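You operate a simulated robot arm through the tools that you are given. There is no shell and no other tool.

You run a simulated two-armed robot. Do the job below in one go: nothing can be reset, and whatever is moved stays where it is left.

Task
Fill the steel cup on the plank level from the big heap.
Fine: the cup stays there; fill it with the green scoop, level it with the bar beside it, put scoop and bar back; what runs over may lie on the plank. Set down upright: wooden bar.

The check looks at the end state, three seconds after you hand in, the way a careful person would. Anything else that was tipped, shoved, dropped, spilled or broken makes it a failure.

Robot
Two 7-joint arms with fingered hands on one trunk that stands fixed in place. Base frame: the origin is at the foot of the trunk, x ahead of it, y to its left, z up. Lengths are in m, angles in rad, forces in N, time in s.
The left shoulder is at [0.03, 0.119, 0.969], the right one opposite. With the tool pointing down near the work surface each hand reaches from about 0.38 to 0.78 m from the base axis, measured 20 degrees to its own side. Payload 3.8 kg a hand.
The tool frame of a hand sits at the grasp point between the pads (the TCP): z along the fingers, y along the line on which they close. The tips reach 0.025 m beyond it. The gripper opens to 0.088 m; its body begins 0.029 m behind the TCP. The gripper is a hand of 4 fingers: y runs from the thumb to the fingers, the wrist lies at [-0.013, -0.106, -0.174] in the tool frame, and closing takes about 1.5 s.
Orientation is that of the tool frame in the base frame, as a unit quaternion [x, y, z, w]. With the fingers straight down and the wrist toward the robot, the tool's x, y and z point along [0, 1, 0], [1, 0, 0] and [0, 0, -1] of the base frame.

Tools
- The arms move only by the tool nudge_tool. It takes "left_series", "right_series" or both (then of equal length, played together; a hand with none holds still); each is a list of rows, each a list of 6 numbers: the shift along the tool's x, y, z in units of 30 mm (1.0 is 30 mm), then the turn, a rotation vector about the tool's x, y, z in units of 5 degrees (1.0 is 5 degrees). In form: [[tx, ty, tz, rx, ry, rz], ...]. A call has 1 to 20 rows; each row shifts and turns the commanded pose from where the row before left it, along the tool's axes as they then stand. "left_jaw" and "right_jaw" are, for a hand that has rows, the gripper command, from -1 (fully open) to 1 (shut), values between in proportion, set as the call begins (left out, the last holds). A call with a number of a shift or a turn outside -1 to 1 is refused whole. A row lasts 0.2 s, in which the tool goes at most 0.05 m and 0.15 rad; a call with a longer step from one row to the next is refused whole, and so is a gripper value outside its range. Where a pose cannot be reached the arm comes as near as it can. A force on the tool above 40 N (or 10 N above the force at the start of the call, whichever is more), or a blocked arm, ends the call early, and 0.2 s more pass. Each finger travels about 0.153 m/s and halts on what it meets, pressing with about 24 N; the grip force reading is that of the motor and also rises with nothing between the fingers. The clock runs only during rows and for 0.2 s after the last one: add rows that do not move to give the fingers time. The reply holds the time, the measured pose of the TCP, the force on the tool along the base axes, the opening and the grip force, in the units named above and with some noise, with the torque about the TCP (base axes, N m) and any sound that the robot's microphone picked up, and new pictures: "show" is both (left out), scene, wrist or none (wrist: the cameras of the hands that moved).
- Cameras (640 x 400 px; columns grow to the right, rows downward): "scene" is now at [0.0586, -0.0025, 1.5166]; the picture's right is [-0.02, -1.00, -0.00], its down [-0.76, 0.02, -0.65] and it looks along [0.65, -0.01, -0.76] (base axes); focal length 328 px, centre (320, 200). "left" rides on the left gripper at [-0.064, -0.083, -0.098] in its tool frame; the picture's right is [-0.62, -0.37, 0.69], its down [0.71, -0.63, 0.30] and it looks along [0.32, 0.68, 0.65] (tool axes); focal length 265 px, centre (320, 200). "right" rides on the right gripper at [0.064, -0.083, -0.098] in its tool frame; the picture's right is [-0.62, 0.37, -0.69], its down [-0.71, -0.63, 0.30] and it looks along [-0.32, 0.68, 0.65] (tool axes); focal length 265 px, centre (320, 200). There is no depth. A picture from a camera that has moved, and an enlarged one, comes with that camera's place and axes in the base frame and with its lens.
- lift_body(by): moves the trunk up (or, below 0, down) by that many m; the arms and the scene camera ride with it, the base frame stays. It gives what a move gives, with no picture.
- move_fingers(index, middle, ring, thumb_bend, thumb_turn, hand): sets how far each is bent, from 0 (flat) to 1 (curled in); at 0.3 the hand is open as for a grip, at 0.7 the pads meet at the TCP. One left out holds its place. A second passes; each finger stops where it meets its share of the squeeze, and holds until it gets a number again. A gripper value or a shape takes the hand back. It gives what a move gives, with no picture; readings hold the bend of each and the force on the fingers (four entries, about 0 where the hand has none), thumb and palm. thumb_turn goes from beside the hand (0) to across from the fingers (1), as for a grip.
- preshape(shape, hand): the hand has 4 fingers and takes this shape, open, in about a second: jaw (thumb against the fingers, like two jaws); tri (thumb and two fingers); tip (a fingertip pinch); poke (one finger out to press); point (the index stretched); flat (the hand flat); cup (the hand cupped); fist (a fist). The gripper value then closes the fingers along that shape, each until it touches; the sizes above hold for jaw. It gives what a move gives, with no picture.
- head_to(pan, tilt): turns the head with the scene camera to pan (to the left, within 2.094 rad either way) and tilt (down, from -0.506 to 1.204), counted from straight ahead of the robot. It gives what a move gives, and a new picture of the scene camera.
- close_up(camera, box): a new picture of the part [left, top, right, bottom] of that camera's present view, enlarged. No time passes.
- sign_off(): hands the job in; it is judged then, once.

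Nothing tells you positions but the pictures and the camera data. Unless the task says otherwise, let go and move clear before handing in.

The tools are called after "Call:" by a JSON object that holds its "method" and its "body". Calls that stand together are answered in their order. nudge_tool: Moves the arms, as the interface text tells. Its arguments: {"type":"object","properties":{"left_series":{"type":"array"},"left_jaw":{"type":"number"},"right_series":{"type":"array"},"right_jaw":{"type":"number"},"show":{"type":"string","enum":["both","scene","wrist","none"]}},"required":[]} The other tools are called the same way: lift_body (by) moves the trunk up or down; preshape (shape, hand) gives the hand a shape; move_fingers (index, middle, ring, thumb_bend, thumb_turn, hand) moves the fingers one by one; head_to (pan, tilt) turns the head that bears the scene camera; close_up (camera, box) takes an enlarged picture of a part of a camera's view; sign_off () hands the job in.

At the start:

```text
time_s: 0.0
left_eef_pos: [0.4266, 0.0454, 1.1611]
left_orientation: [0.707, 0.708, -0.001, 0.001]
left_ft_force: [0.0, 0.1, -0.3]
left_wrist_torque: [0.02, -0.01, -0.02]
left_grip_width: 0.0875
left_finger_force: 0.1
left_shape: jaw
left_bend: [0.3, 0.3, 0.3, 0.3, 0.98]
left_finger forces: [0.0, 0.0, 0.0, 0.0, 0.0, 0.0]
right_eef_pos: [0.4044, -0.3216, 1.159]
right_orientation: [0.707, 0.707, 0.001, 0.0]
right_ft_force: [0.6, 0.0, 0.2]
right_wrist_torque: [0.02, -0.03, 0.05]
right_grip_width: 0.0877
right_finger_force: 0.1
right_shape: jaw
right_bend: [0.3, 0.3, 0.3, 0.3, 0.98]
right_finger forces: [0.0, 0.1, 0.0, 0.0, 0.0, 0.0]
trunk travel left (down, up): [-0.125, 0.465]
head pan, tilt (commanded): [-0.023, 0.857]
```

scene: 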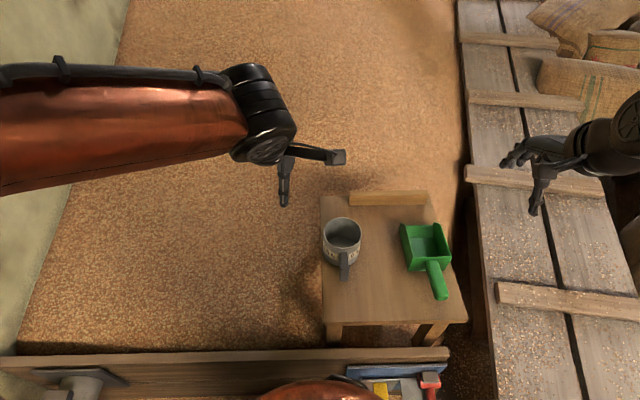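
right: 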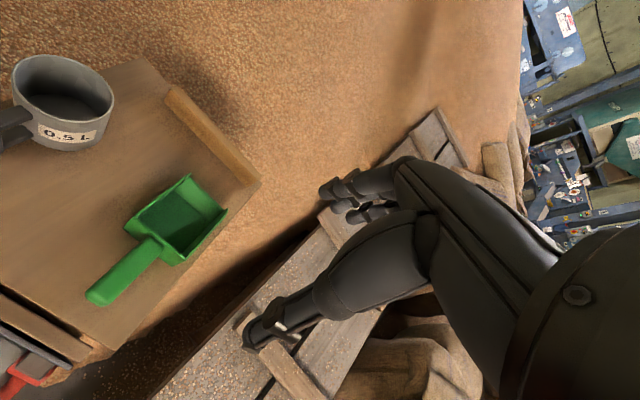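
left: 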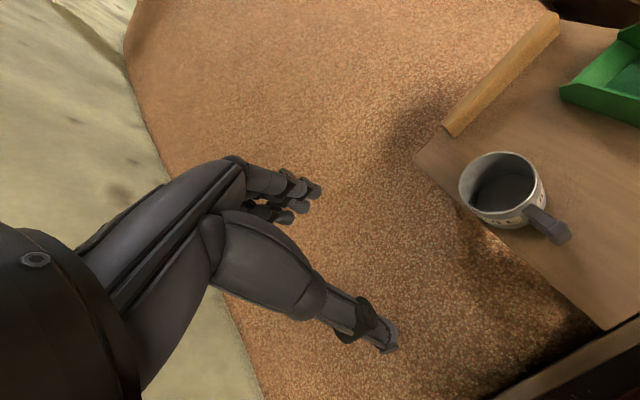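

The scene shows a plank-topped stool with the steel cup (left), the green scoop (right) and a wooden bar along its far edge, all standing in a large heap of grain. I'll take close looks first to work out positions before moving anything.

Call:
{"method": "close_up", "body": {"camera": "scene", "box": [290, 170, 490, 350]}}

Call:
{"method": "close_up", "body": {"camera": "right", "box": [0, 30, 300, 330]}}

Call:
{"method": "close_up", "body": {"camera": "left", "box": [400, 0, 640, 260]}}

```text
2.22 times, centred on (390, 260) of scene
camera zoom: at [0.0586, -0.0025, 1.5166], right [-0.02, -1.0, 0.0], down [-0.76, 0.02, -0.65], along [0.65, -0.01, -0.76], focal length 729 px, centre (164, 67)
```

zoom: 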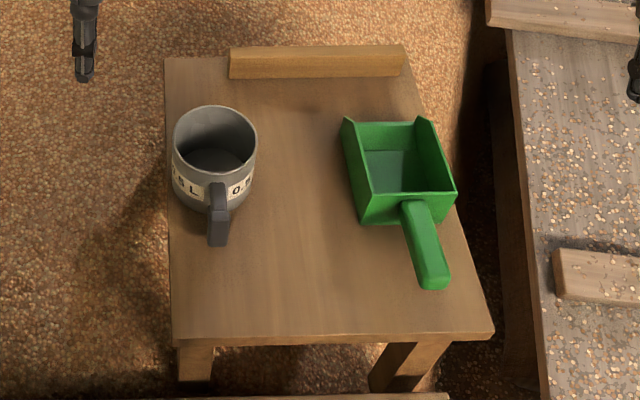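

```text
1.33 times, centred on (150, 180) of right
camera zoom: at [0.3219, -0.2569, 1.2562], right [0.37, -0.62, 0.69], down [-0.63, -0.71, -0.3], along [0.68, -0.32, -0.65], focal length 354 px, centre (547, 227)
```

zoom: 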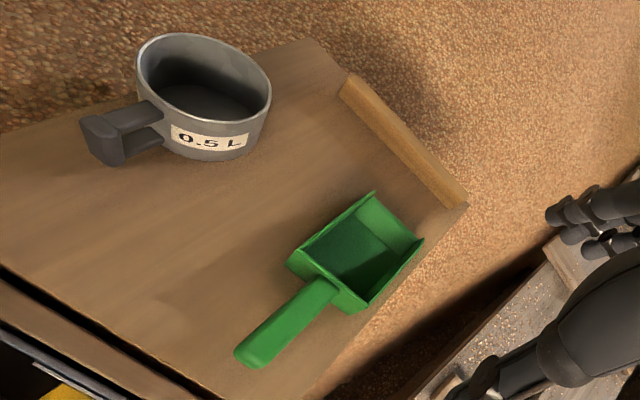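

```text
1.54 times, centred on (520, 130) of left
camera zoom: at [0.3444, -0.0199, 1.2596], right [-0.37, -0.62, -0.69], down [-0.63, 0.71, -0.3], along [0.68, 0.32, -0.65], focal length 408 px, centre (12, 308)
```

zoom: 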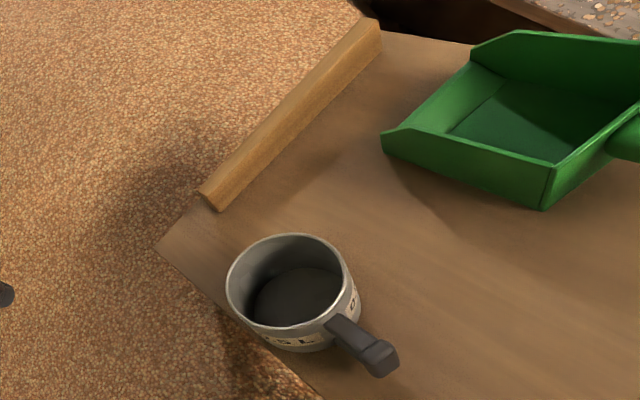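

The cup rim triangulates to about [0.513, -0.067, 0.867] and the plank top to z ≈ 0.77, spanning x 0.33–0.72 and y -0.35 to -0.02. Next I look closely at the scoop and bar, and turn the head to see the heap's shape.

Call:
{"method": "close_up", "body": {"camera": "scene", "box": [385, 205, 465, 305]}}

Call:
{"method": "close_up", "body": {"camera": "scene", "box": [310, 180, 450, 270]}}

Call:
{"method": "close_up", "body": {"camera": "right", "box": [70, 80, 270, 320]}}

Call:
{"method": "head_to", "body": {"pan": 0.0, "tilt": 0.4}}

```text
4.00 times, centred on (425, 255) of scene
camera zoom: at [0.0586, -0.0025, 1.5166], right [-0.02, -1.0, 0.0], down [-0.76, 0.02, -0.65], along [0.65, -0.01, -0.76], focal length 1312 px, centre (-100, -20)
```

zoom: 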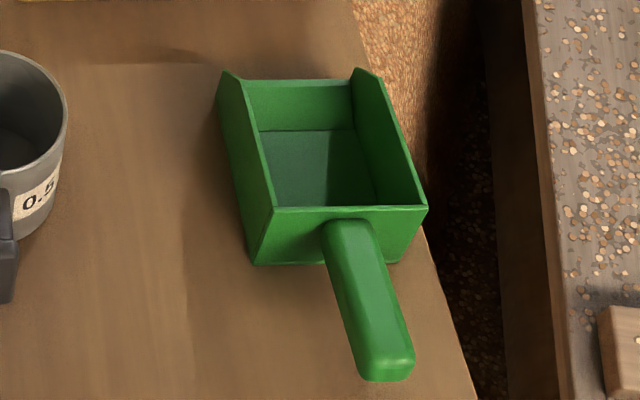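

```text
4.44 times, centred on (380, 225) of scene
camera zoom: at [0.0586, -0.0025, 1.5166], right [-0.02, -1.0, 0.0], down [-0.76, 0.02, -0.65], along [0.65, -0.01, -0.76], focal length 1458 px, centre (53, 89)
```

zoom: 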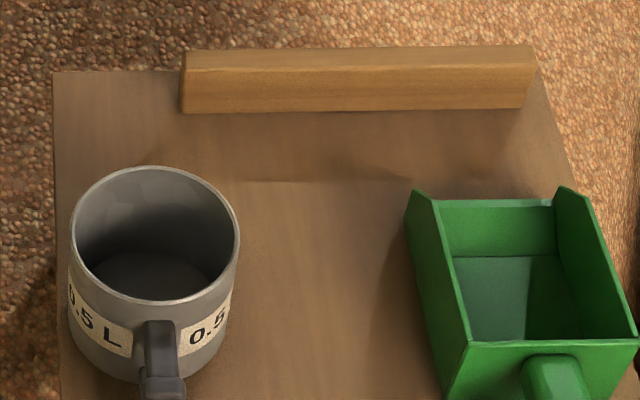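

```text
1.67 times, centred on (170, 200) of right
camera zoom: at [0.3219, -0.2569, 1.2562], right [0.37, -0.62, 0.69], down [-0.63, -0.71, -0.3], along [0.68, -0.32, -0.65], focal length 442 px, centre (570, 200)
```

zoom: 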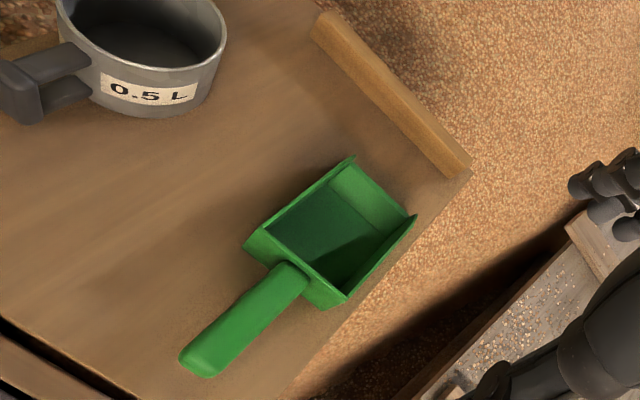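

```text
time_s: 0.9
left_eef_pos: [0.4258, 0.0452, 1.1612]
left_orientation: [0.707, 0.707, 0.0, 0.0]
left_ft_force: [-1.3, -0.1, -0.7]
left_wrist_torque: [-0.02, -0.01, 0.02]
left_grip_width: 0.0876
left_finger_force: 0.0
left_shape: jaw
left_bend: [0.3, 0.3, 0.3, 0.3, 0.98]
left_finger forces: [0.1, 0.1, 0.0, 0.0, 0.1, 0.0]
right_eef_pos: [0.4044, -0.3224, 1.1572]
right_orientation: [0.707, 0.707, 0.0, 0.0]
right_ft_force: [-0.2, 0.3, -0.2]
right_wrist_torque: [-0.02, 0.04, 0.01]
right_grip_width: 0.0877
right_finger_force: 0.0
right_shape: jaw
right_bend: [0.3, 0.3, 0.3, 0.3, 0.98]
right_finger forces: [0.0, 0.0, 0.0, 0.0, 0.1, 0.0]
trunk travel left (down, up): [-0.125, 0.465]
head pan, tilt (commanded): [0.0, 0.4]
camera scene: at [0.0734, -0.0008, 1.5562], right [0.0, -1.0, 0.0], down [-0.39, 0.0, -0.92], along [0.92, 0.0, -0.39], focal length 328 px, centre (320, 200)
```

scene: 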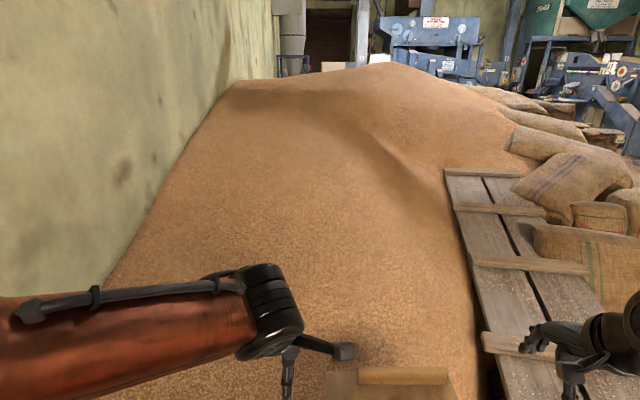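

The heap is a long slope rising away behind the plank, and the scoop is a box pan pointing away from me with its handle toward me at about [0.37–0.46, -0.285, 0.80]. I'll test whether the right hand can turn so its fingers close across the handle, staying at height.

Call:
{"method": "nudge_tool", "body": {"right_series": [[0, 0, 0, 0, 0, 1], [0, 0, 0, 0, 0, 1], [0, 0, 0, 0, 0, 1], [0, 0, 0, 0, 0, 1], [0, 0, 0, 0, 0, 1], [0, 0, 0, 0, 0, 1], [0, 0, 0, 0, 0, 1], [0, 0, 0, 0, 0, 1], [0, 0, 0, 0, 0, 1], [0, 0, 0, 0, 0, 1], [0, 0, 0, 0, 0, 1], [0, 0, 0, 0, 0, 1], [0, 0, 0, 0, 0, 1], [0, 0, 0, 0, 0, 1], [0, 0, 0, 0, 0, 1], [0, 0, 0, 0, 0, 1], [0, 0, 0, 0, 0, 1], [0, 0, 0, 0, 0, 1]]}}

Call:
{"method": "head_to", "body": {"pan": -0.1, "tilt": 0.9}}

```text
time_s: 4.7
left_eef_pos: [0.4272, 0.0446, 1.1623]
left_orientation: [0.707, 0.707, 0.0, 0.001]
left_ft_force: [-0.4, -1.1, -0.2]
left_wrist_torque: [0.01, 0.0, -0.01]
left_grip_width: 0.0876
left_finger_force: 0.0
left_shape: jaw
left_bend: [0.3, 0.3, 0.3, 0.3, 0.98]
left_finger forces: [0.1, 0.0, 0.1, 0.0, 0.0, 0.1]
right_eef_pos: [0.4031, -0.3233, 1.1574]
right_orientation: [1.0, -0.001, 0.0, 0.0]
right_ft_force: [0.0, -0.2, -1.4]
right_wrist_torque: [-0.03, 0.0, -0.02]
right_grip_width: 0.0875
right_finger_force: 0.1
right_shape: jaw
right_bend: [0.3, 0.3, 0.3, 0.3, 0.98]
right_finger forces: [0.1, 0.0, 0.0, 0.1, 0.1, 0.1]
trunk travel left (down, up): [-0.125, 0.465]
head pan, tilt (commanded): [0.0, 0.4]
camera scene: at [0.0738, -0.0008, 1.5562], right [0.0, -1.0, 0.0], down [-0.39, 0.0, -0.92], along [0.92, 0.0, -0.39], focal length 328 px, centre (320, 200)
camera right: at [0.4702, -0.2386, 1.2567], right [-0.62, -0.37, 0.69], down [-0.71, 0.63, -0.3], along [-0.33, -0.68, -0.65], focal length 265 px, centre (320, 200)
```

scene: 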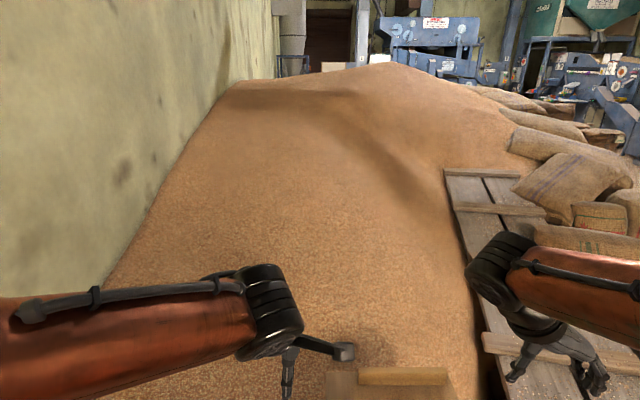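
right: 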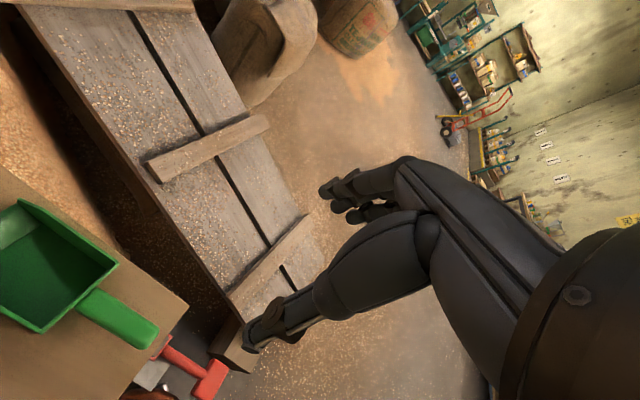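

```text
time_s: 5.6
left_eef_pos: [0.427, 0.0448, 1.1619]
left_orientation: [0.707, 0.707, 0.0, 0.0]
left_ft_force: [-0.3, 0.7, 0.7]
left_wrist_torque: [0.0, 0.01, 0.0]
left_grip_width: 0.0879
left_finger_force: 0.0
left_shape: jaw
left_bend: [0.3, 0.3, 0.3, 0.3, 0.98]
left_finger forces: [0.0, 0.1, 0.0, 0.0, 0.1, 0.0]
right_eef_pos: [0.4045, -0.3228, 1.1569]
right_orientation: [1.0, 0.0, 0.0, 0.001]
right_ft_force: [0.3, -0.4, 0.2]
right_wrist_torque: [-0.04, 0.01, 0.04]
right_grip_width: 0.0877
right_finger_force: 0.1
right_shape: jaw
right_bend: [0.3, 0.3, 0.3, 0.3, 0.98]
right_finger forces: [0.0, 0.0, 0.1, 0.1, 0.0, 0.0]
trunk travel left (down, up): [-0.125, 0.465]
head pan, tilt (commanded): [-0.099, 0.901]
camera scene: at [0.056, -0.0083, 1.5133], right [-0.1, -1.0, 0.0], down [-0.78, 0.08, -0.62], along [0.62, -0.06, -0.78], focal length 328 px, centre (320, 200)
```

scene: 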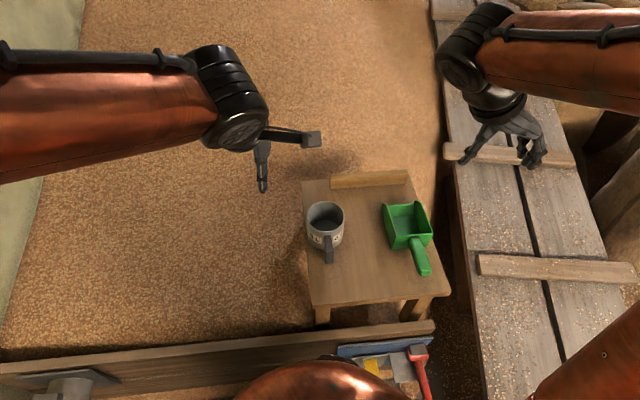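

The turned orientation (closing across the handle) is reachable for the right hand. To measure the grain's height beside the plank I'll swing the left hand out to the left and look back with its camera, keeping well above everything.

Call:
{"method": "nudge_tool", "body": {"left_series": [[1, 0.1, 0, 0, 0, 0], [1, 0.1, 0, 0, 0, 0], [1, 0.1, 0.3, 0, 0, 0], [1, 0.1, 0.5, 0, 0, 0], [1, 0.1, 0.5, 0, 0, 0], [1, 0.1, 0.5, 0, 0, 0], [1, 0.1, 0.5, 0, 0, 0], [1, 0.1, 0.5, 0, 0, 0], [0.5, 0.1, 0.5, 0, 0, 0]], "show": "none"}}

Call:
{"method": "nudge_tool", "body": {"left_series": [[0, 0, 0, 0, 0, 1], [0, 0, 0, 0, 0, 1], [0, 0, 0, 0, 0, 1], [0, 0, 0, 0, 0, 1], [0, 0, 0, 0, 0, 1], [0, 0, 0, 0, 0, 1], [0, 0, 0, 0, 0, 1], [0, 0, 0, 0, 0, 1], [0, 0, 0, 0, 0, 1], [0, 0, 0, 0, 0, 1], [0, 0, 0, 0, 0, 1], [0, 0, 0, 0, 0, 1], [0, 0, 0, 0, 0, 1], [0, 0, 0, 0, 0, 1], [0, 0, 0, 0, 0, 1], [0, 0, 0, 0, 0, 1], [0, 0, 0, 0, 0, 1], [0, 0, 0, 0, 0, 1]]}}

```text
time_s: 7.6
left_eef_pos: [0.4531, 0.302, 1.0617]
left_orientation: [0.707, 0.707, 0.001, 0.0]
left_ft_force: [-0.2, -0.3, -0.2]
left_wrist_torque: [0.0, 0.02, -0.02]
left_grip_width: 0.0875
left_finger_force: 0.0
left_shape: jaw
left_bend: [0.3, 0.3, 0.3, 0.3, 0.98]
left_finger forces: [0.1, 0.0, 0.0, 0.1, 0.1, 0.0]
right_eef_pos: [0.4062, -0.3227, 1.158]
right_orientation: [1.0, 0.0, 0.0, -0.001]
right_ft_force: [-0.5, -0.2, 0.6]
right_wrist_torque: [0.01, -0.01, -0.02]
right_grip_width: 0.0877
right_finger_force: 0.1
right_shape: jaw
right_bend: [0.3, 0.3, 0.3, 0.3, 0.98]
right_finger forces: [0.0, 0.0, 0.0, 0.0, 0.0, 0.0]
trunk travel left (down, up): [-0.125, 0.465]
head pan, tilt (commanded): [-0.099, 0.901]
```

```text
time_s: 11.4
left_eef_pos: [0.4537, 0.3006, 1.0623]
left_orientation: [1.0, -0.001, 0.0, 0.001]
left_ft_force: [0.7, -0.3, 0.4]
left_wrist_torque: [-0.02, -0.05, -0.03]
left_grip_width: 0.0875
left_finger_force: 0.0
left_shape: jaw
left_bend: [0.3, 0.3, 0.3, 0.3, 0.98]
left_finger forces: [0.0, 0.0, 0.0, 0.0, 0.1, 0.0]
right_eef_pos: [0.4049, -0.3229, 1.1567]
right_orientation: [1.0, -0.001, -0.001, 0.0]
right_ft_force: [-0.2, -0.8, -0.2]
right_wrist_torque: [-0.02, 0.0, -0.01]
right_grip_width: 0.0876
right_finger_force: 0.0
right_shape: jaw
right_bend: [0.3, 0.3, 0.3, 0.3, 0.98]
right_finger forces: [0.1, 0.0, 0.0, 0.0, 0.1, 0.0]
trunk travel left (down, up): [-0.125, 0.465]
head pan, tilt (commanded): [-0.099, 0.901]
camera scene: at [0.0563, -0.0081, 1.5132], right [-0.1, -1.0, 0.0], down [-0.78, 0.08, -0.62], along [0.62, -0.06, -0.78], focal length 328 px, centre (320, 200)
camera left: at [0.3905, 0.3831, 1.1604], right [-0.62, 0.37, -0.69], down [0.72, 0.63, -0.31], along [0.32, -0.68, -0.65], focal length 265 px, centre (320, 200)
```

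scene: 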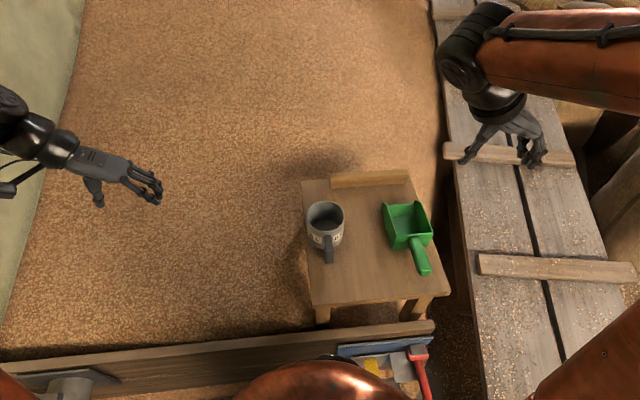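
left: 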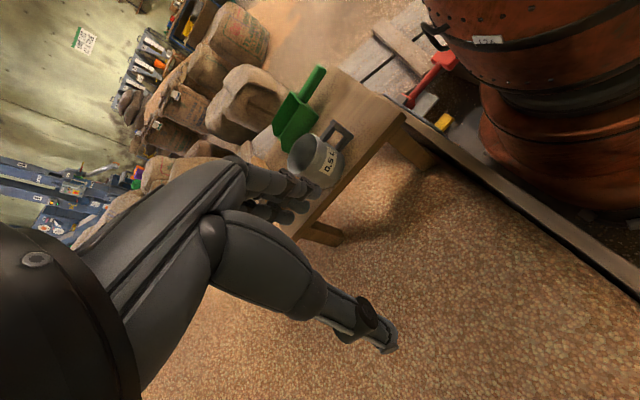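

From the left side I can see the plank's legs emerging from grain a little below the top. Zooming in to measure.

Call:
{"method": "close_up", "body": {"camera": "left", "box": [220, 40, 460, 270]}}

Call:
{"method": "close_up", "body": {"camera": "scene", "box": [270, 140, 470, 330]}}

```text
1.74 times, centred on (340, 155) of left
camera zoom: at [0.3905, 0.3831, 1.1604], right [-0.62, 0.37, -0.69], down [0.72, 0.63, -0.31], along [0.32, -0.68, -0.65], focal length 462 px, centre (285, 278)
```

zoom: 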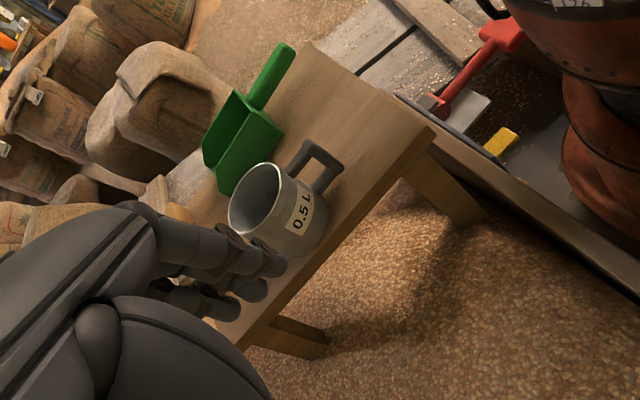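

```text
2.11 times, centred on (370, 235) of scene
camera zoom: at [0.0563, -0.0081, 1.5132], right [-0.1, -1.0, 0.0], down [-0.78, 0.08, -0.62], along [0.62, -0.06, -0.78], focal length 691 px, centre (215, 126)
```

zoom: 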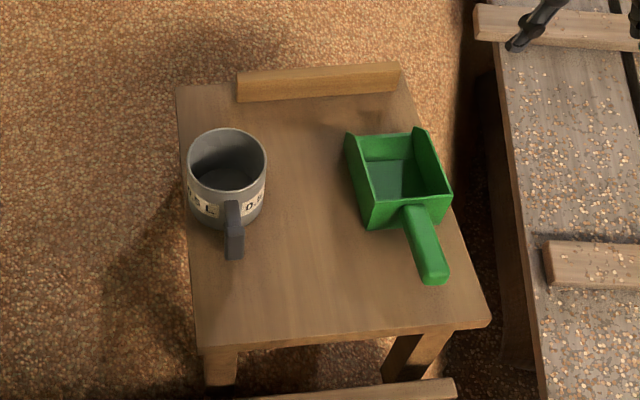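

The grain beside the plank sits about 0.54–0.60 m high on the left, well within the left arm's reach, so the left hand will scoop (pointing ahead) and the right hand will level with the bar, which stands on its narrow edge at x ≈ 0.69. I'm moving the right arm out of the way while the left hand heads for the scoop handle at height.

Call:
{"method": "nudge_tool", "body": {"right_series": [[0, 1, 0, 0, 0, 0], [0, 1, 0, 0, 0, 0], [0, 1, 0, 0, 0, 0], [0, 1, 0, 0, 0, 0], [0, 1, 0, 0, 0, 0], [0, 1, 0, 0, 0, 0], [0, 0, 0, 0, 0, -1], [0, 0, 0, 0, 0, -1], [0, 0, 0, 0, 0, -1], [0, 0, 0, 0, 0, -1], [0, 0, 0, 0, 0, -1], [0, 0, 0, 0, 0, -1], [0, 0, 0, 0, 0, -1], [0, 0, 0, 0, 0, -1], [0, 0, 0, 0, 0, -1], [0, 0, 0, 0, 0, -1], [0, 0, 0, 0, 0, -1], [0, 0, 0, 0, 0, -1]], "left_series": [[0, 0, 0, 0, 0, 0], [0, 0, 0, 0, 0, 0], [0, 0, 0, 0, 0, 0], [0, 0, 0, 0, 0, 0], [-0.1, 1, 0, 0, 0, 0], [-0.1, 1, 0, 0, 0, 0], [-0.1, 1, 0, 0, 0, 0], [-0.1, 1, 0, 0, 0, 0], [-0.1, 1, 0, 0, 0, 0], [-0.1, 1, 0, 0, 0, 0], [-0.1, 1, 0, 0, 0, 0], [-0.1, 1, 0, 0, 0, 0], [-0.1, 1, 0, 0, 0, 0], [-0.1, 1, 0, 0, 0, 0], [-0.1, 1, 0, 0, 0, 0], [0, 1, 0, 0, 0, 0], [0, 1, 0, 0, 0, 0], [0, 1, 0, 0, 0, 0]]}}

```text
time_s: 15.2
left_eef_pos: [0.4218, -0.1233, 1.0631]
left_orientation: [1.0, 0.001, 0.0, -0.001]
left_ft_force: [-0.2, -0.3, 0.1]
left_wrist_torque: [0.01, -0.01, 0.01]
left_grip_width: 0.0877
left_finger_force: 0.1
left_shape: jaw
left_bend: [0.3, 0.3, 0.3, 0.3, 0.98]
left_finger forces: [0.1, 0.1, 0.1, 0.0, 0.1, 0.0]
right_eef_pos: [0.4049, -0.5032, 1.1572]
right_orientation: [0.866, 0.5, -0.001, 0.001]
right_ft_force: [0.2, 0.4, 0.3]
right_wrist_torque: [0.0, 0.02, 0.02]
right_grip_width: 0.0877
right_finger_force: 0.1
right_shape: jaw
right_bend: [0.3, 0.3, 0.3, 0.3, 0.98]
right_finger forces: [0.0, 0.0, 0.1, 0.1, 0.0, 0.0]
trunk travel left (down, up): [-0.125, 0.465]
head pan, tilt (commanded): [-0.099, 0.901]
camera scene: at [0.0562, -0.0094, 1.5132], right [-0.1, -1.0, 0.0], down [-0.78, 0.08, -0.62], along [0.62, -0.06, -0.78], focal length 328 px, centre (320, 200)
camera right: at [0.3656, -0.4048, 1.256], right [0.01, -0.72, 0.69], down [-0.9, -0.3, -0.3], along [0.43, -0.62, -0.65], focal length 265 px, centre (320, 200)
camera left: at [0.3584, -0.0394, 1.16], right [-0.62, 0.37, -0.69], down [0.71, 0.63, -0.3], along [0.33, -0.68, -0.65], focal length 265 px, centre (320, 200)
```

scene: 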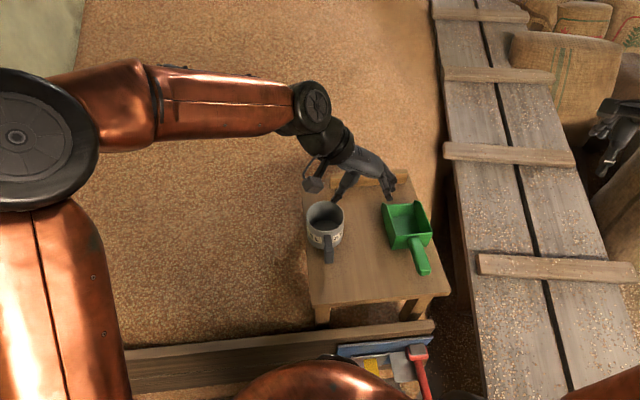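
right: 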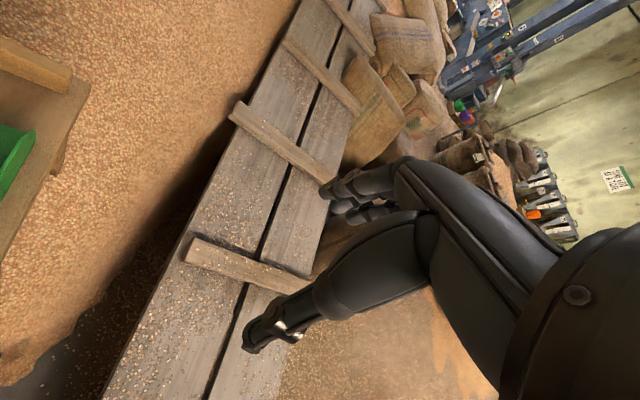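
left: 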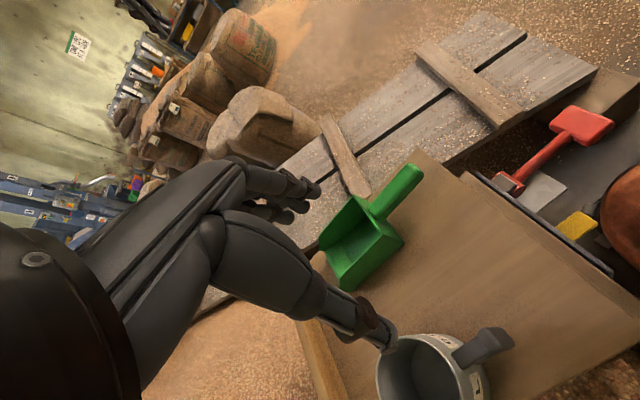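

The left hand is now at [0.42, -0.12, 1.06] with a good view of the scoop, and the elbow sits high and clear. Zooming in on the scoop from here to fix its handle height.

Call:
{"method": "close_up", "body": {"camera": "left", "box": [300, 140, 460, 300]}}

Call:
{"method": "close_up", "body": {"camera": "scene", "box": [360, 180, 460, 300]}}

```text
2.50 times, centred on (380, 220) of left
camera zoom: at [0.3584, -0.0394, 1.16], right [-0.62, 0.37, -0.69], down [0.71, 0.63, -0.3], along [0.33, -0.68, -0.65], focal length 664 px, centre (170, 150)
```

zoom: 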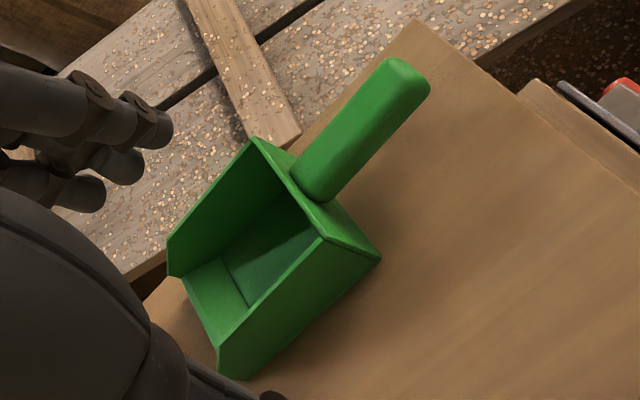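

```text
3.33 times, centred on (410, 240) of scene
camera zoom: at [0.0562, -0.0094, 1.5132], right [-0.1, -1.0, 0.0], down [-0.78, 0.08, -0.62], along [0.62, -0.06, -0.78], focal length 1094 px, centre (20, 67)
```

zoom: 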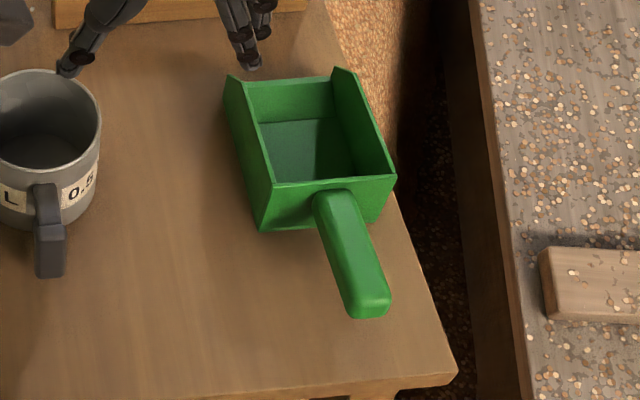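

The scoop handle runs from [0.366, -0.278, 0.826] to its root at [0.461, -0.285, 0.807]; the pan is about 0.09 wide and ends near x = 0.575. I move the open left hand to hover directly over the handle's middle.

Call:
{"method": "nudge_tool", "body": {"left_series": [[-0.067, 0.88, 0.3, 0, 0, 0], [-0.067, 0.88, 0.5, 0, 0, 0], [-0.067, 0.88, 0.6, 0, 0, 0], [-0.067, 0.88, 0.7, 0, 0, 0], [-0.067, 0.88, 0.7, 0, 0, 0], [-0.067, 0.88, 0.7, 0, 0, 0]], "left_jaw": -1}}

Call:
{"method": "close_up", "body": {"camera": "scene", "box": [360, 180, 460, 300]}}

```text
time_s: 16.6
left_eef_pos: [0.4102, -0.2794, 0.9545]
left_orientation: [1.0, 0.001, 0.0, 0.0]
left_ft_force: [-0.1, 0.2, 0.0]
left_wrist_torque: [-0.01, 0.0, 0.0]
left_grip_width: 0.0877
left_finger_force: 0.1
left_shape: jaw
left_bend: [0.3, 0.3, 0.3, 0.3, 0.98]
left_finger forces: [0.0, 0.1, 0.0, 0.0, 0.0, 0.1]
right_eef_pos: [0.4054, -0.5031, 1.1572]
right_orientation: [0.866, 0.499, 0.0, -0.001]
right_ft_force: [-0.5, 0.0, 0.4]
right_wrist_torque: [0.03, 0.03, -0.01]
right_grip_width: 0.0876
right_finger_force: 0.1
right_shape: jaw
right_bend: [0.3, 0.3, 0.3, 0.3, 0.98]
right_finger forces: [0.0, 0.0, 0.1, 0.0, 0.0, 0.1]
trunk travel left (down, up): [-0.125, 0.465]
head pan, tilt (commanded): [-0.099, 0.901]
camera scene: at [0.0563, -0.0094, 1.5132], right [-0.1, -1.0, 0.0], down [-0.78, 0.08, -0.62], along [0.62, -0.06, -0.78], focal length 328 px, centre (320, 200)
camera left: at [0.3475, -0.1964, 1.0524], right [-0.62, 0.37, -0.69], down [0.71, 0.63, -0.3], along [0.32, -0.68, -0.65], focal length 265 px, centre (320, 200)
```

scene: 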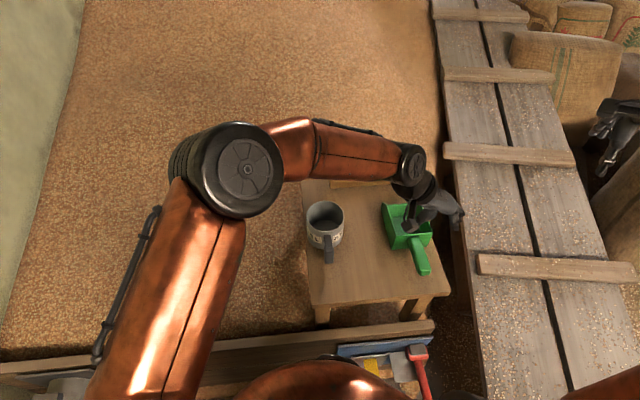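
left: 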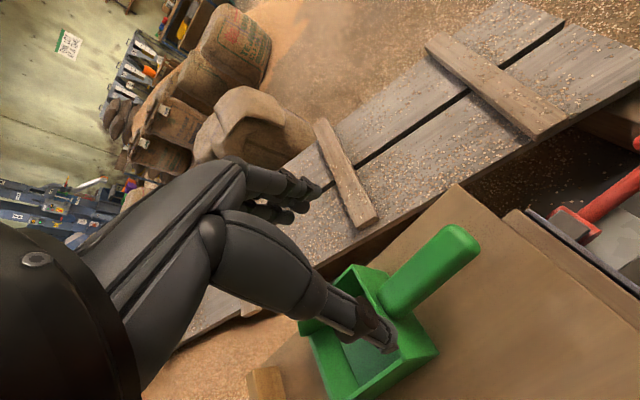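

```text
3.33 times, centred on (410, 240) of scene
camera zoom: at [0.0563, -0.0094, 1.5132], right [-0.1, -1.0, 0.0], down [-0.78, 0.08, -0.62], along [0.62, -0.06, -0.78], focal length 1094 px, centre (20, 67)
```

zoom: 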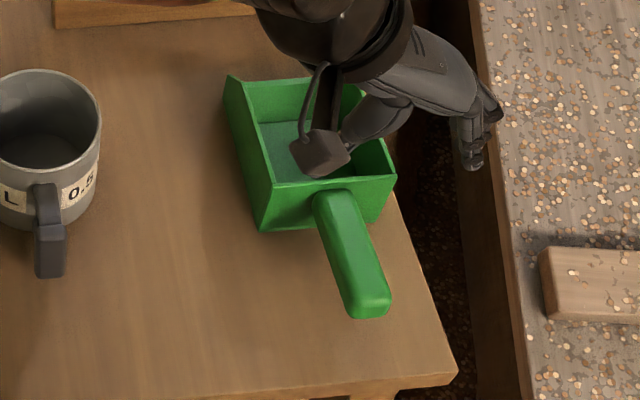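

The handle's middle projects where I predicted and lies between thumb and fingers. I lower the open hand straight down around the handle.

Call:
{"method": "nudge_tool", "body": {"left_series": [[0.02, 0.02, 0.9, 0, 0, 0], [0.02, 0.02, 0.9, 0, 0, 0], [0, 0.02, 0.9, 0, 0, 0], [0, 0, 0.9, 0, 0, 0], [0, 0, 0.8, 0, 0, 0]], "left_jaw": -1}}

Call:
{"method": "close_up", "body": {"camera": "left", "box": [220, 120, 420, 320]}}

Call:
{"method": "close_up", "body": {"camera": "scene", "box": [360, 180, 460, 300]}}

```text
time_s: 17.8
left_eef_pos: [0.4108, -0.2803, 0.8246]
left_orientation: [1.0, 0.0, 0.0, 0.001]
left_ft_force: [-0.6, -0.4, -0.2]
left_wrist_torque: [0.0, 0.01, -0.03]
left_grip_width: 0.0881
left_finger_force: 0.1
left_shape: jaw
left_bend: [0.3, 0.3, 0.3, 0.3, 0.98]
left_finger forces: [0.0, 0.0, 0.0, 0.0, 0.0, 0.0]
right_eef_pos: [0.4056, -0.5029, 1.1568]
right_orientation: [0.866, 0.5, 0.0, 0.0]
right_ft_force: [-0.1, 0.0, -0.5]
right_wrist_torque: [-0.02, 0.04, 0.0]
right_grip_width: 0.0881
right_finger_force: 0.0
right_shape: jaw
right_bend: [0.3, 0.3, 0.3, 0.3, 0.98]
right_finger forces: [0.0, 0.1, 0.0, 0.0, 0.1, 0.0]
trunk travel left (down, up): [-0.125, 0.465]
head pan, tilt (commanded): [-0.099, 0.901]
camera scene: at [0.0563, -0.0086, 1.5132], right [-0.1, -1.0, 0.0], down [-0.78, 0.08, -0.62], along [0.62, -0.06, -0.78], focal length 328 px, centre (320, 200)
camera left: at [0.347, -0.1975, 0.9224], right [-0.62, 0.37, -0.69], down [0.71, 0.63, -0.3], along [0.32, -0.68, -0.65], focal length 265 px, centre (320, 200)
```

scene: 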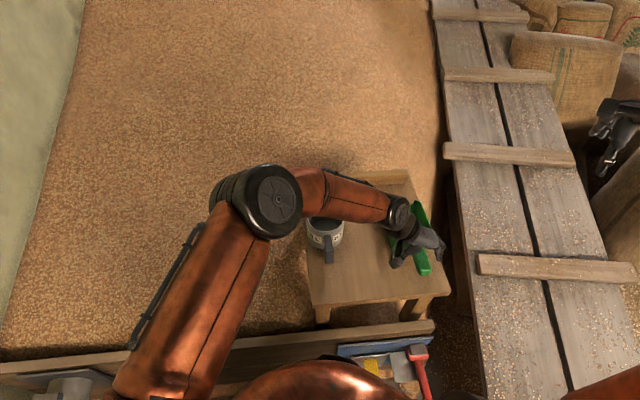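
left: 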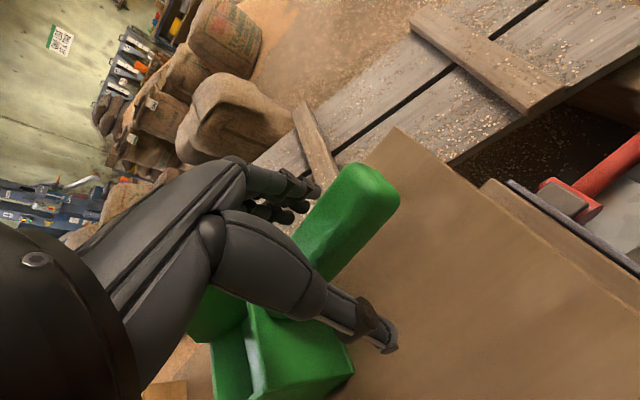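

```text
2.00 times, centred on (320, 220) of left
camera zoom: at [0.347, -0.1975, 0.9224], right [-0.62, 0.37, -0.69], down [0.71, 0.63, -0.3], along [0.32, -0.68, -0.65], focal length 531 px, centre (320, 160)
```

zoom: 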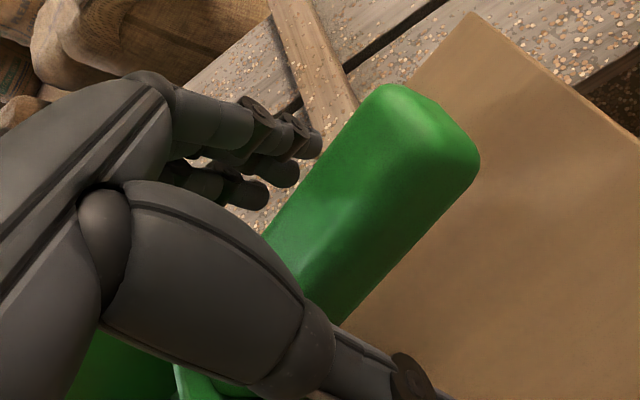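

```text
3.33 times, centred on (410, 240) of scene
camera zoom: at [0.0563, -0.0086, 1.5132], right [-0.1, -1.0, 0.0], down [-0.78, 0.08, -0.62], along [0.62, -0.06, -0.78], focal length 1094 px, centre (20, 67)
```

zoom: 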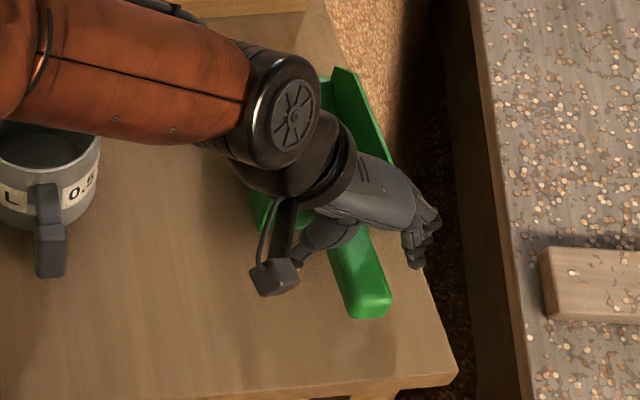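

The handle is between thumb and fingers with no contact force. I lower the last 2 cm and close the hand.

Call:
{"method": "nudge_tool", "body": {"left_series": [[0, 0, 0.25, 0, 0, 0], [0, 0, 0.25, 0, 0, 0], [0, 0, 0.2, 0, 0, 0]], "left_jaw": -1, "show": "none"}}

Call:
{"method": "nudge_tool", "body": {"left_series": [[0, 0, 0, 0, 0, 0], [0, 0, 0, 0, 0, 0], [0, 0, 0, 0, 0, 0], [0, 0, 0, 0, 0, 0], [0, 0, 0, 0, 0, 0], [0, 0, 0, 0, 0, 0], [0, 0, 0, 0, 0, 0], [0, 0, 0, 0, 0, 0]], "left_jaw": 1}}

Call:
{"method": "close_up", "body": {"camera": "scene", "box": [360, 180, 460, 300]}}

```text
time_s: 18.6
left_eef_pos: [0.4102, -0.28, 0.8049]
left_orientation: [1.0, 0.0, 0.0, -0.001]
left_ft_force: [0.1, -0.4, 0.1]
left_wrist_torque: [0.01, 0.0, 0.02]
left_grip_width: 0.0875
left_finger_force: 0.1
left_shape: jaw
left_bend: [0.3, 0.3, 0.3, 0.3, 0.98]
left_finger forces: [0.1, 0.0, 0.0, 0.1, 0.0, 0.0]
right_eef_pos: [0.4058, -0.5022, 1.1584]
right_orientation: [0.866, 0.5, 0.0, 0.0]
right_ft_force: [0.6, -0.5, 0.7]
right_wrist_torque: [-0.03, -0.01, -0.04]
right_grip_width: 0.0877
right_finger_force: 0.0
right_shape: jaw
right_bend: [0.3, 0.3, 0.3, 0.3, 0.98]
right_finger forces: [0.0, 0.0, 0.0, 0.0, 0.0, 0.0]
trunk travel left (down, up): [-0.125, 0.465]
head pan, tilt (commanded): [-0.099, 0.901]
```

```text
time_s: 20.4
left_eef_pos: [0.4105, -0.2806, 0.8035]
left_orientation: [1.0, 0.0, 0.0, 0.0]
left_ft_force: [0.6, 0.0, 0.7]
left_wrist_torque: [-0.03, -0.03, -0.05]
left_grip_width: 0.0141
left_finger_force: 23.9
left_shape: jaw
left_bend: [0.75, 0.71, 0.7, 0.82, 1.0]
left_finger forces: [9.0, 2.3, 2.7, 0.0, 15.3, 0.1]
right_eef_pos: [0.4058, -0.5026, 1.1571]
right_orientation: [0.866, 0.5, 0.0, 0.001]
right_ft_force: [-0.1, 0.2, 0.0]
right_wrist_torque: [-0.02, 0.01, 0.02]
right_grip_width: 0.0877
right_finger_force: 0.0
right_shape: jaw
right_bend: [0.3, 0.3, 0.3, 0.3, 0.98]
right_finger forces: [0.1, 0.0, 0.0, 0.1, 0.1, 0.0]
trunk travel left (down, up): [-0.125, 0.465]
head pan, tilt (commanded): [-0.099, 0.901]
camera scene: at [0.0561, -0.0085, 1.5132], right [-0.1, -1.0, 0.0], down [-0.78, 0.08, -0.62], along [0.62, -0.06, -0.78], focal length 328 px, centre (320, 200)
camera left: at [0.3467, -0.1974, 0.9024], right [-0.62, 0.37, -0.69], down [0.71, 0.63, -0.3], along [0.32, -0.68, -0.65], focal length 265 px, centre (320, 200)
```

scene: 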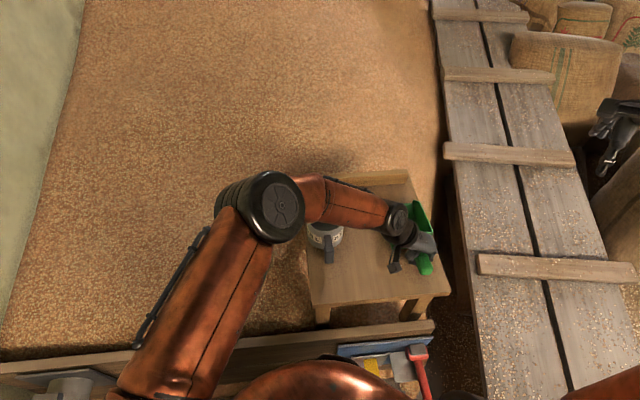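
left: 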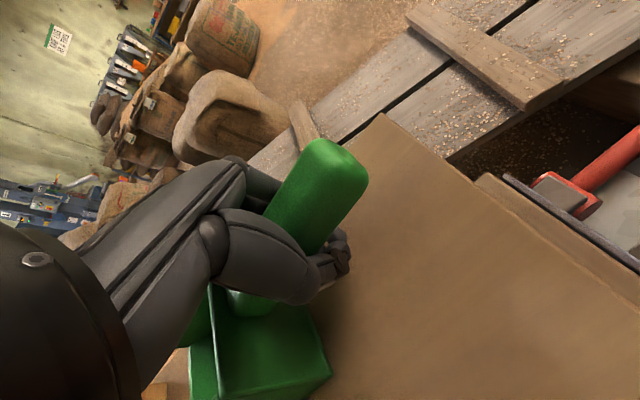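

```text
3.33 times, centred on (410, 240) of scene
camera zoom: at [0.0561, -0.0085, 1.5132], right [-0.1, -1.0, 0.0], down [-0.78, 0.08, -0.62], along [0.62, -0.06, -0.78], focal length 1094 px, centre (20, 67)
```

zoom: 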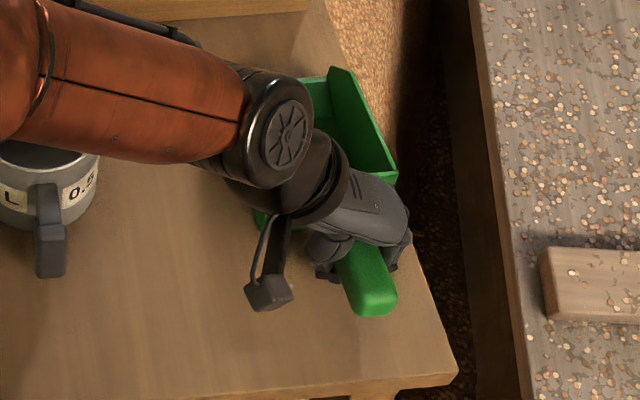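

The hand has wrapped the handle with about 24 N. I lift slowly a few centimetres to see whether the scoop holds level.

Call:
{"method": "nudge_tool", "body": {"left_series": [[0, 0, -0.3, 0, 0, 0], [0, 0, -0.5, 0, 0, 0], [0, 0, -0.6, 0, 0, 0], [0, 0, -0.6, 0, 0, 0], [0, 0, 0, 0, 0, 0]]}}

Call:
{"method": "close_up", "body": {"camera": "scene", "box": [340, 160, 480, 300]}}

Call:
{"method": "close_up", "body": {"camera": "left", "box": [150, 100, 450, 400]}}

```text
time_s: 21.6
left_eef_pos: [0.4104, -0.2807, 0.864]
left_orientation: [1.0, 0.0, 0.0, 0.0]
left_ft_force: [0.0, 0.6, -0.4]
left_wrist_torque: [-0.01, 0.05, 0.01]
left_grip_width: 0.0124
left_finger_force: 23.4
left_shape: jaw
left_bend: [0.74, 0.71, 0.7, 0.83, 1.0]
left_finger forces: [3.4, 1.3, 3.7, 0.0, 8.3, 0.0]
right_eef_pos: [0.4051, -0.502, 1.1581]
right_orientation: [0.866, 0.499, 0.0, 0.0]
right_ft_force: [-0.4, 0.1, -0.1]
right_wrist_torque: [0.03, -0.01, -0.02]
right_grip_width: 0.0876
right_finger_force: 0.1
right_shape: jaw
right_bend: [0.3, 0.3, 0.3, 0.3, 0.98]
right_finger forces: [0.0, 0.0, 0.0, 0.0, 0.0, 0.0]
trunk travel left (down, up): [-0.125, 0.465]
head pan, tilt (commanded): [-0.099, 0.901]
camera scene: at [0.0563, -0.0086, 1.5132], right [-0.1, -1.0, 0.0], down [-0.78, 0.08, -0.62], along [0.62, -0.06, -0.78], focal length 328 px, centre (320, 200)
camera left: at [0.3468, -0.1975, 0.963], right [-0.62, 0.37, -0.69], down [0.71, 0.63, -0.3], along [0.32, -0.68, -0.65], focal length 265 px, centre (320, 200)
```

scene: 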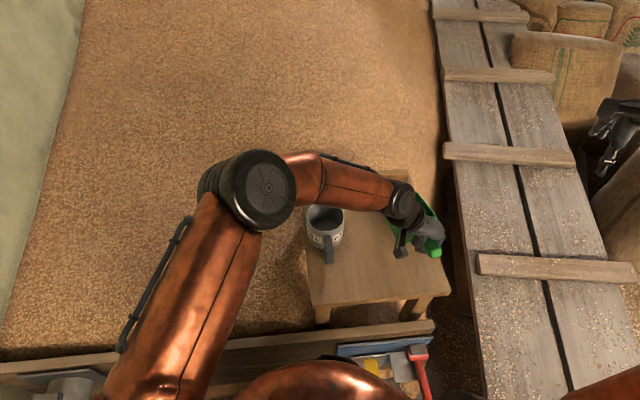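
left: 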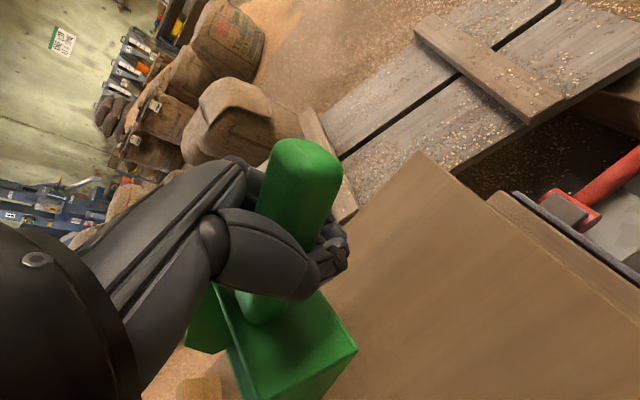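

```text
2.86 times, centred on (410, 230) of scene
camera zoom: at [0.0563, -0.0086, 1.5132], right [-0.1, -1.0, 0.0], down [-0.78, 0.08, -0.62], along [0.62, -0.06, -0.78], focal length 937 px, centre (63, 114)
```

zoom: 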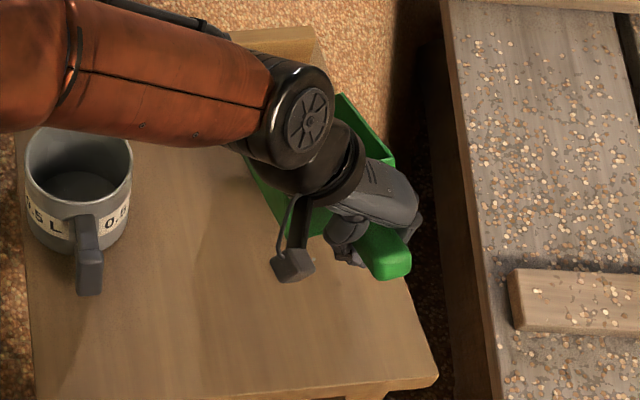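

```text
1.33 times, centred on (300, 250) of left
camera zoom: at [0.3468, -0.1975, 0.963], right [-0.62, 0.37, -0.69], down [0.71, 0.63, -0.3], along [0.32, -0.68, -0.65], focal length 354 px, centre (347, 133)
```

zoom: 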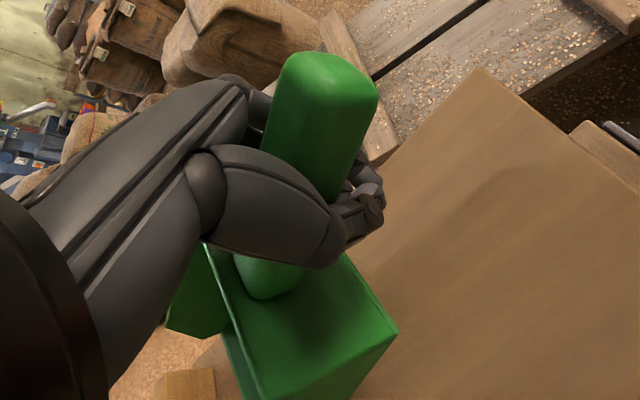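

The scoop lifts but droops about 20° nose-down: the handle is caged rather than clamped. I'll curl the fingers further around the handle to press it into the palm while the nose is still just above the plank.

Call:
{"method": "move_fingers", "body": {"hand": "left", "index": 1.0, "middle": 1.0, "ring": 1.0, "thumb_bend": 1.0}}

Call:
{"method": "close_up", "body": {"camera": "left", "box": [150, 100, 450, 400]}}

Call:
{"method": "close_up", "body": {"camera": "scene", "box": [340, 160, 480, 300]}}

```text
time_s: 22.6
left_eef_pos: [0.409, -0.2796, 0.8656]
left_orientation: [1.0, 0.0, 0.0, -0.001]
left_ft_force: [0.2, 0.2, -1.3]
left_wrist_torque: [-0.01, 0.1, 0.01]
left_grip_width: 0.0
left_finger_force: 33.7
left_shape: fingers
left_bend: [0.77, 0.89, 0.87, 0.93, 1.0]
left_finger forces: [14.9, 10.9, 9.7, 0.0, 22.6, 8.3]
right_eef_pos: [0.4049, -0.5028, 1.1575]
right_orientation: [0.866, 0.501, 0.0, 0.0]
right_ft_force: [0.2, 0.8, -0.4]
right_wrist_torque: [-0.03, -0.04, -0.01]
right_grip_width: 0.0879
right_finger_force: 0.0
right_shape: jaw
right_bend: [0.3, 0.3, 0.3, 0.3, 0.98]
right_finger forces: [0.1, 0.0, 0.0, 0.0, 0.1, 0.0]
trunk travel left (down, up): [-0.125, 0.465]
head pan, tilt (commanded): [-0.099, 0.901]
```

```text
1.33 times, centred on (300, 250) of left
camera zoom: at [0.3468, -0.1974, 0.9629], right [-0.62, 0.37, -0.69], down [0.71, 0.63, -0.3], along [0.32, -0.68, -0.65], focal length 354 px, centre (347, 133)
```

zoom: 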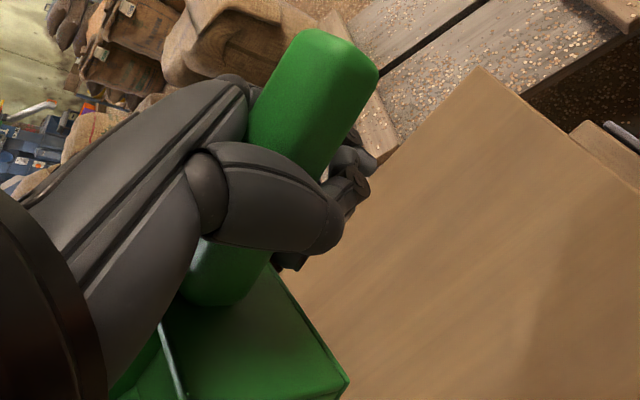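

```text
2.86 times, centred on (410, 230) of scene
camera zoom: at [0.0561, -0.0085, 1.5132], right [-0.1, -1.0, 0.0], down [-0.78, 0.08, -0.62], along [0.62, -0.06, -0.78], focal length 937 px, centre (63, 114)
```

zoom: 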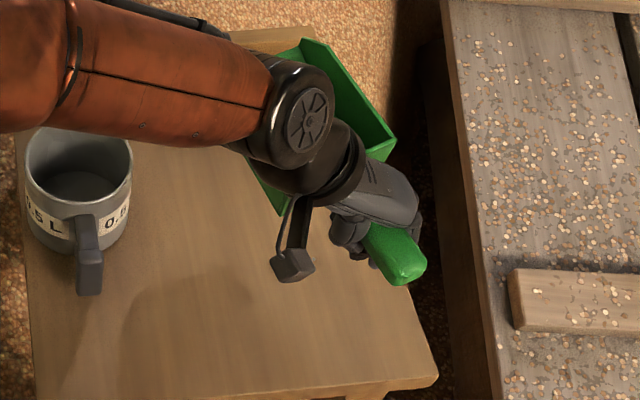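

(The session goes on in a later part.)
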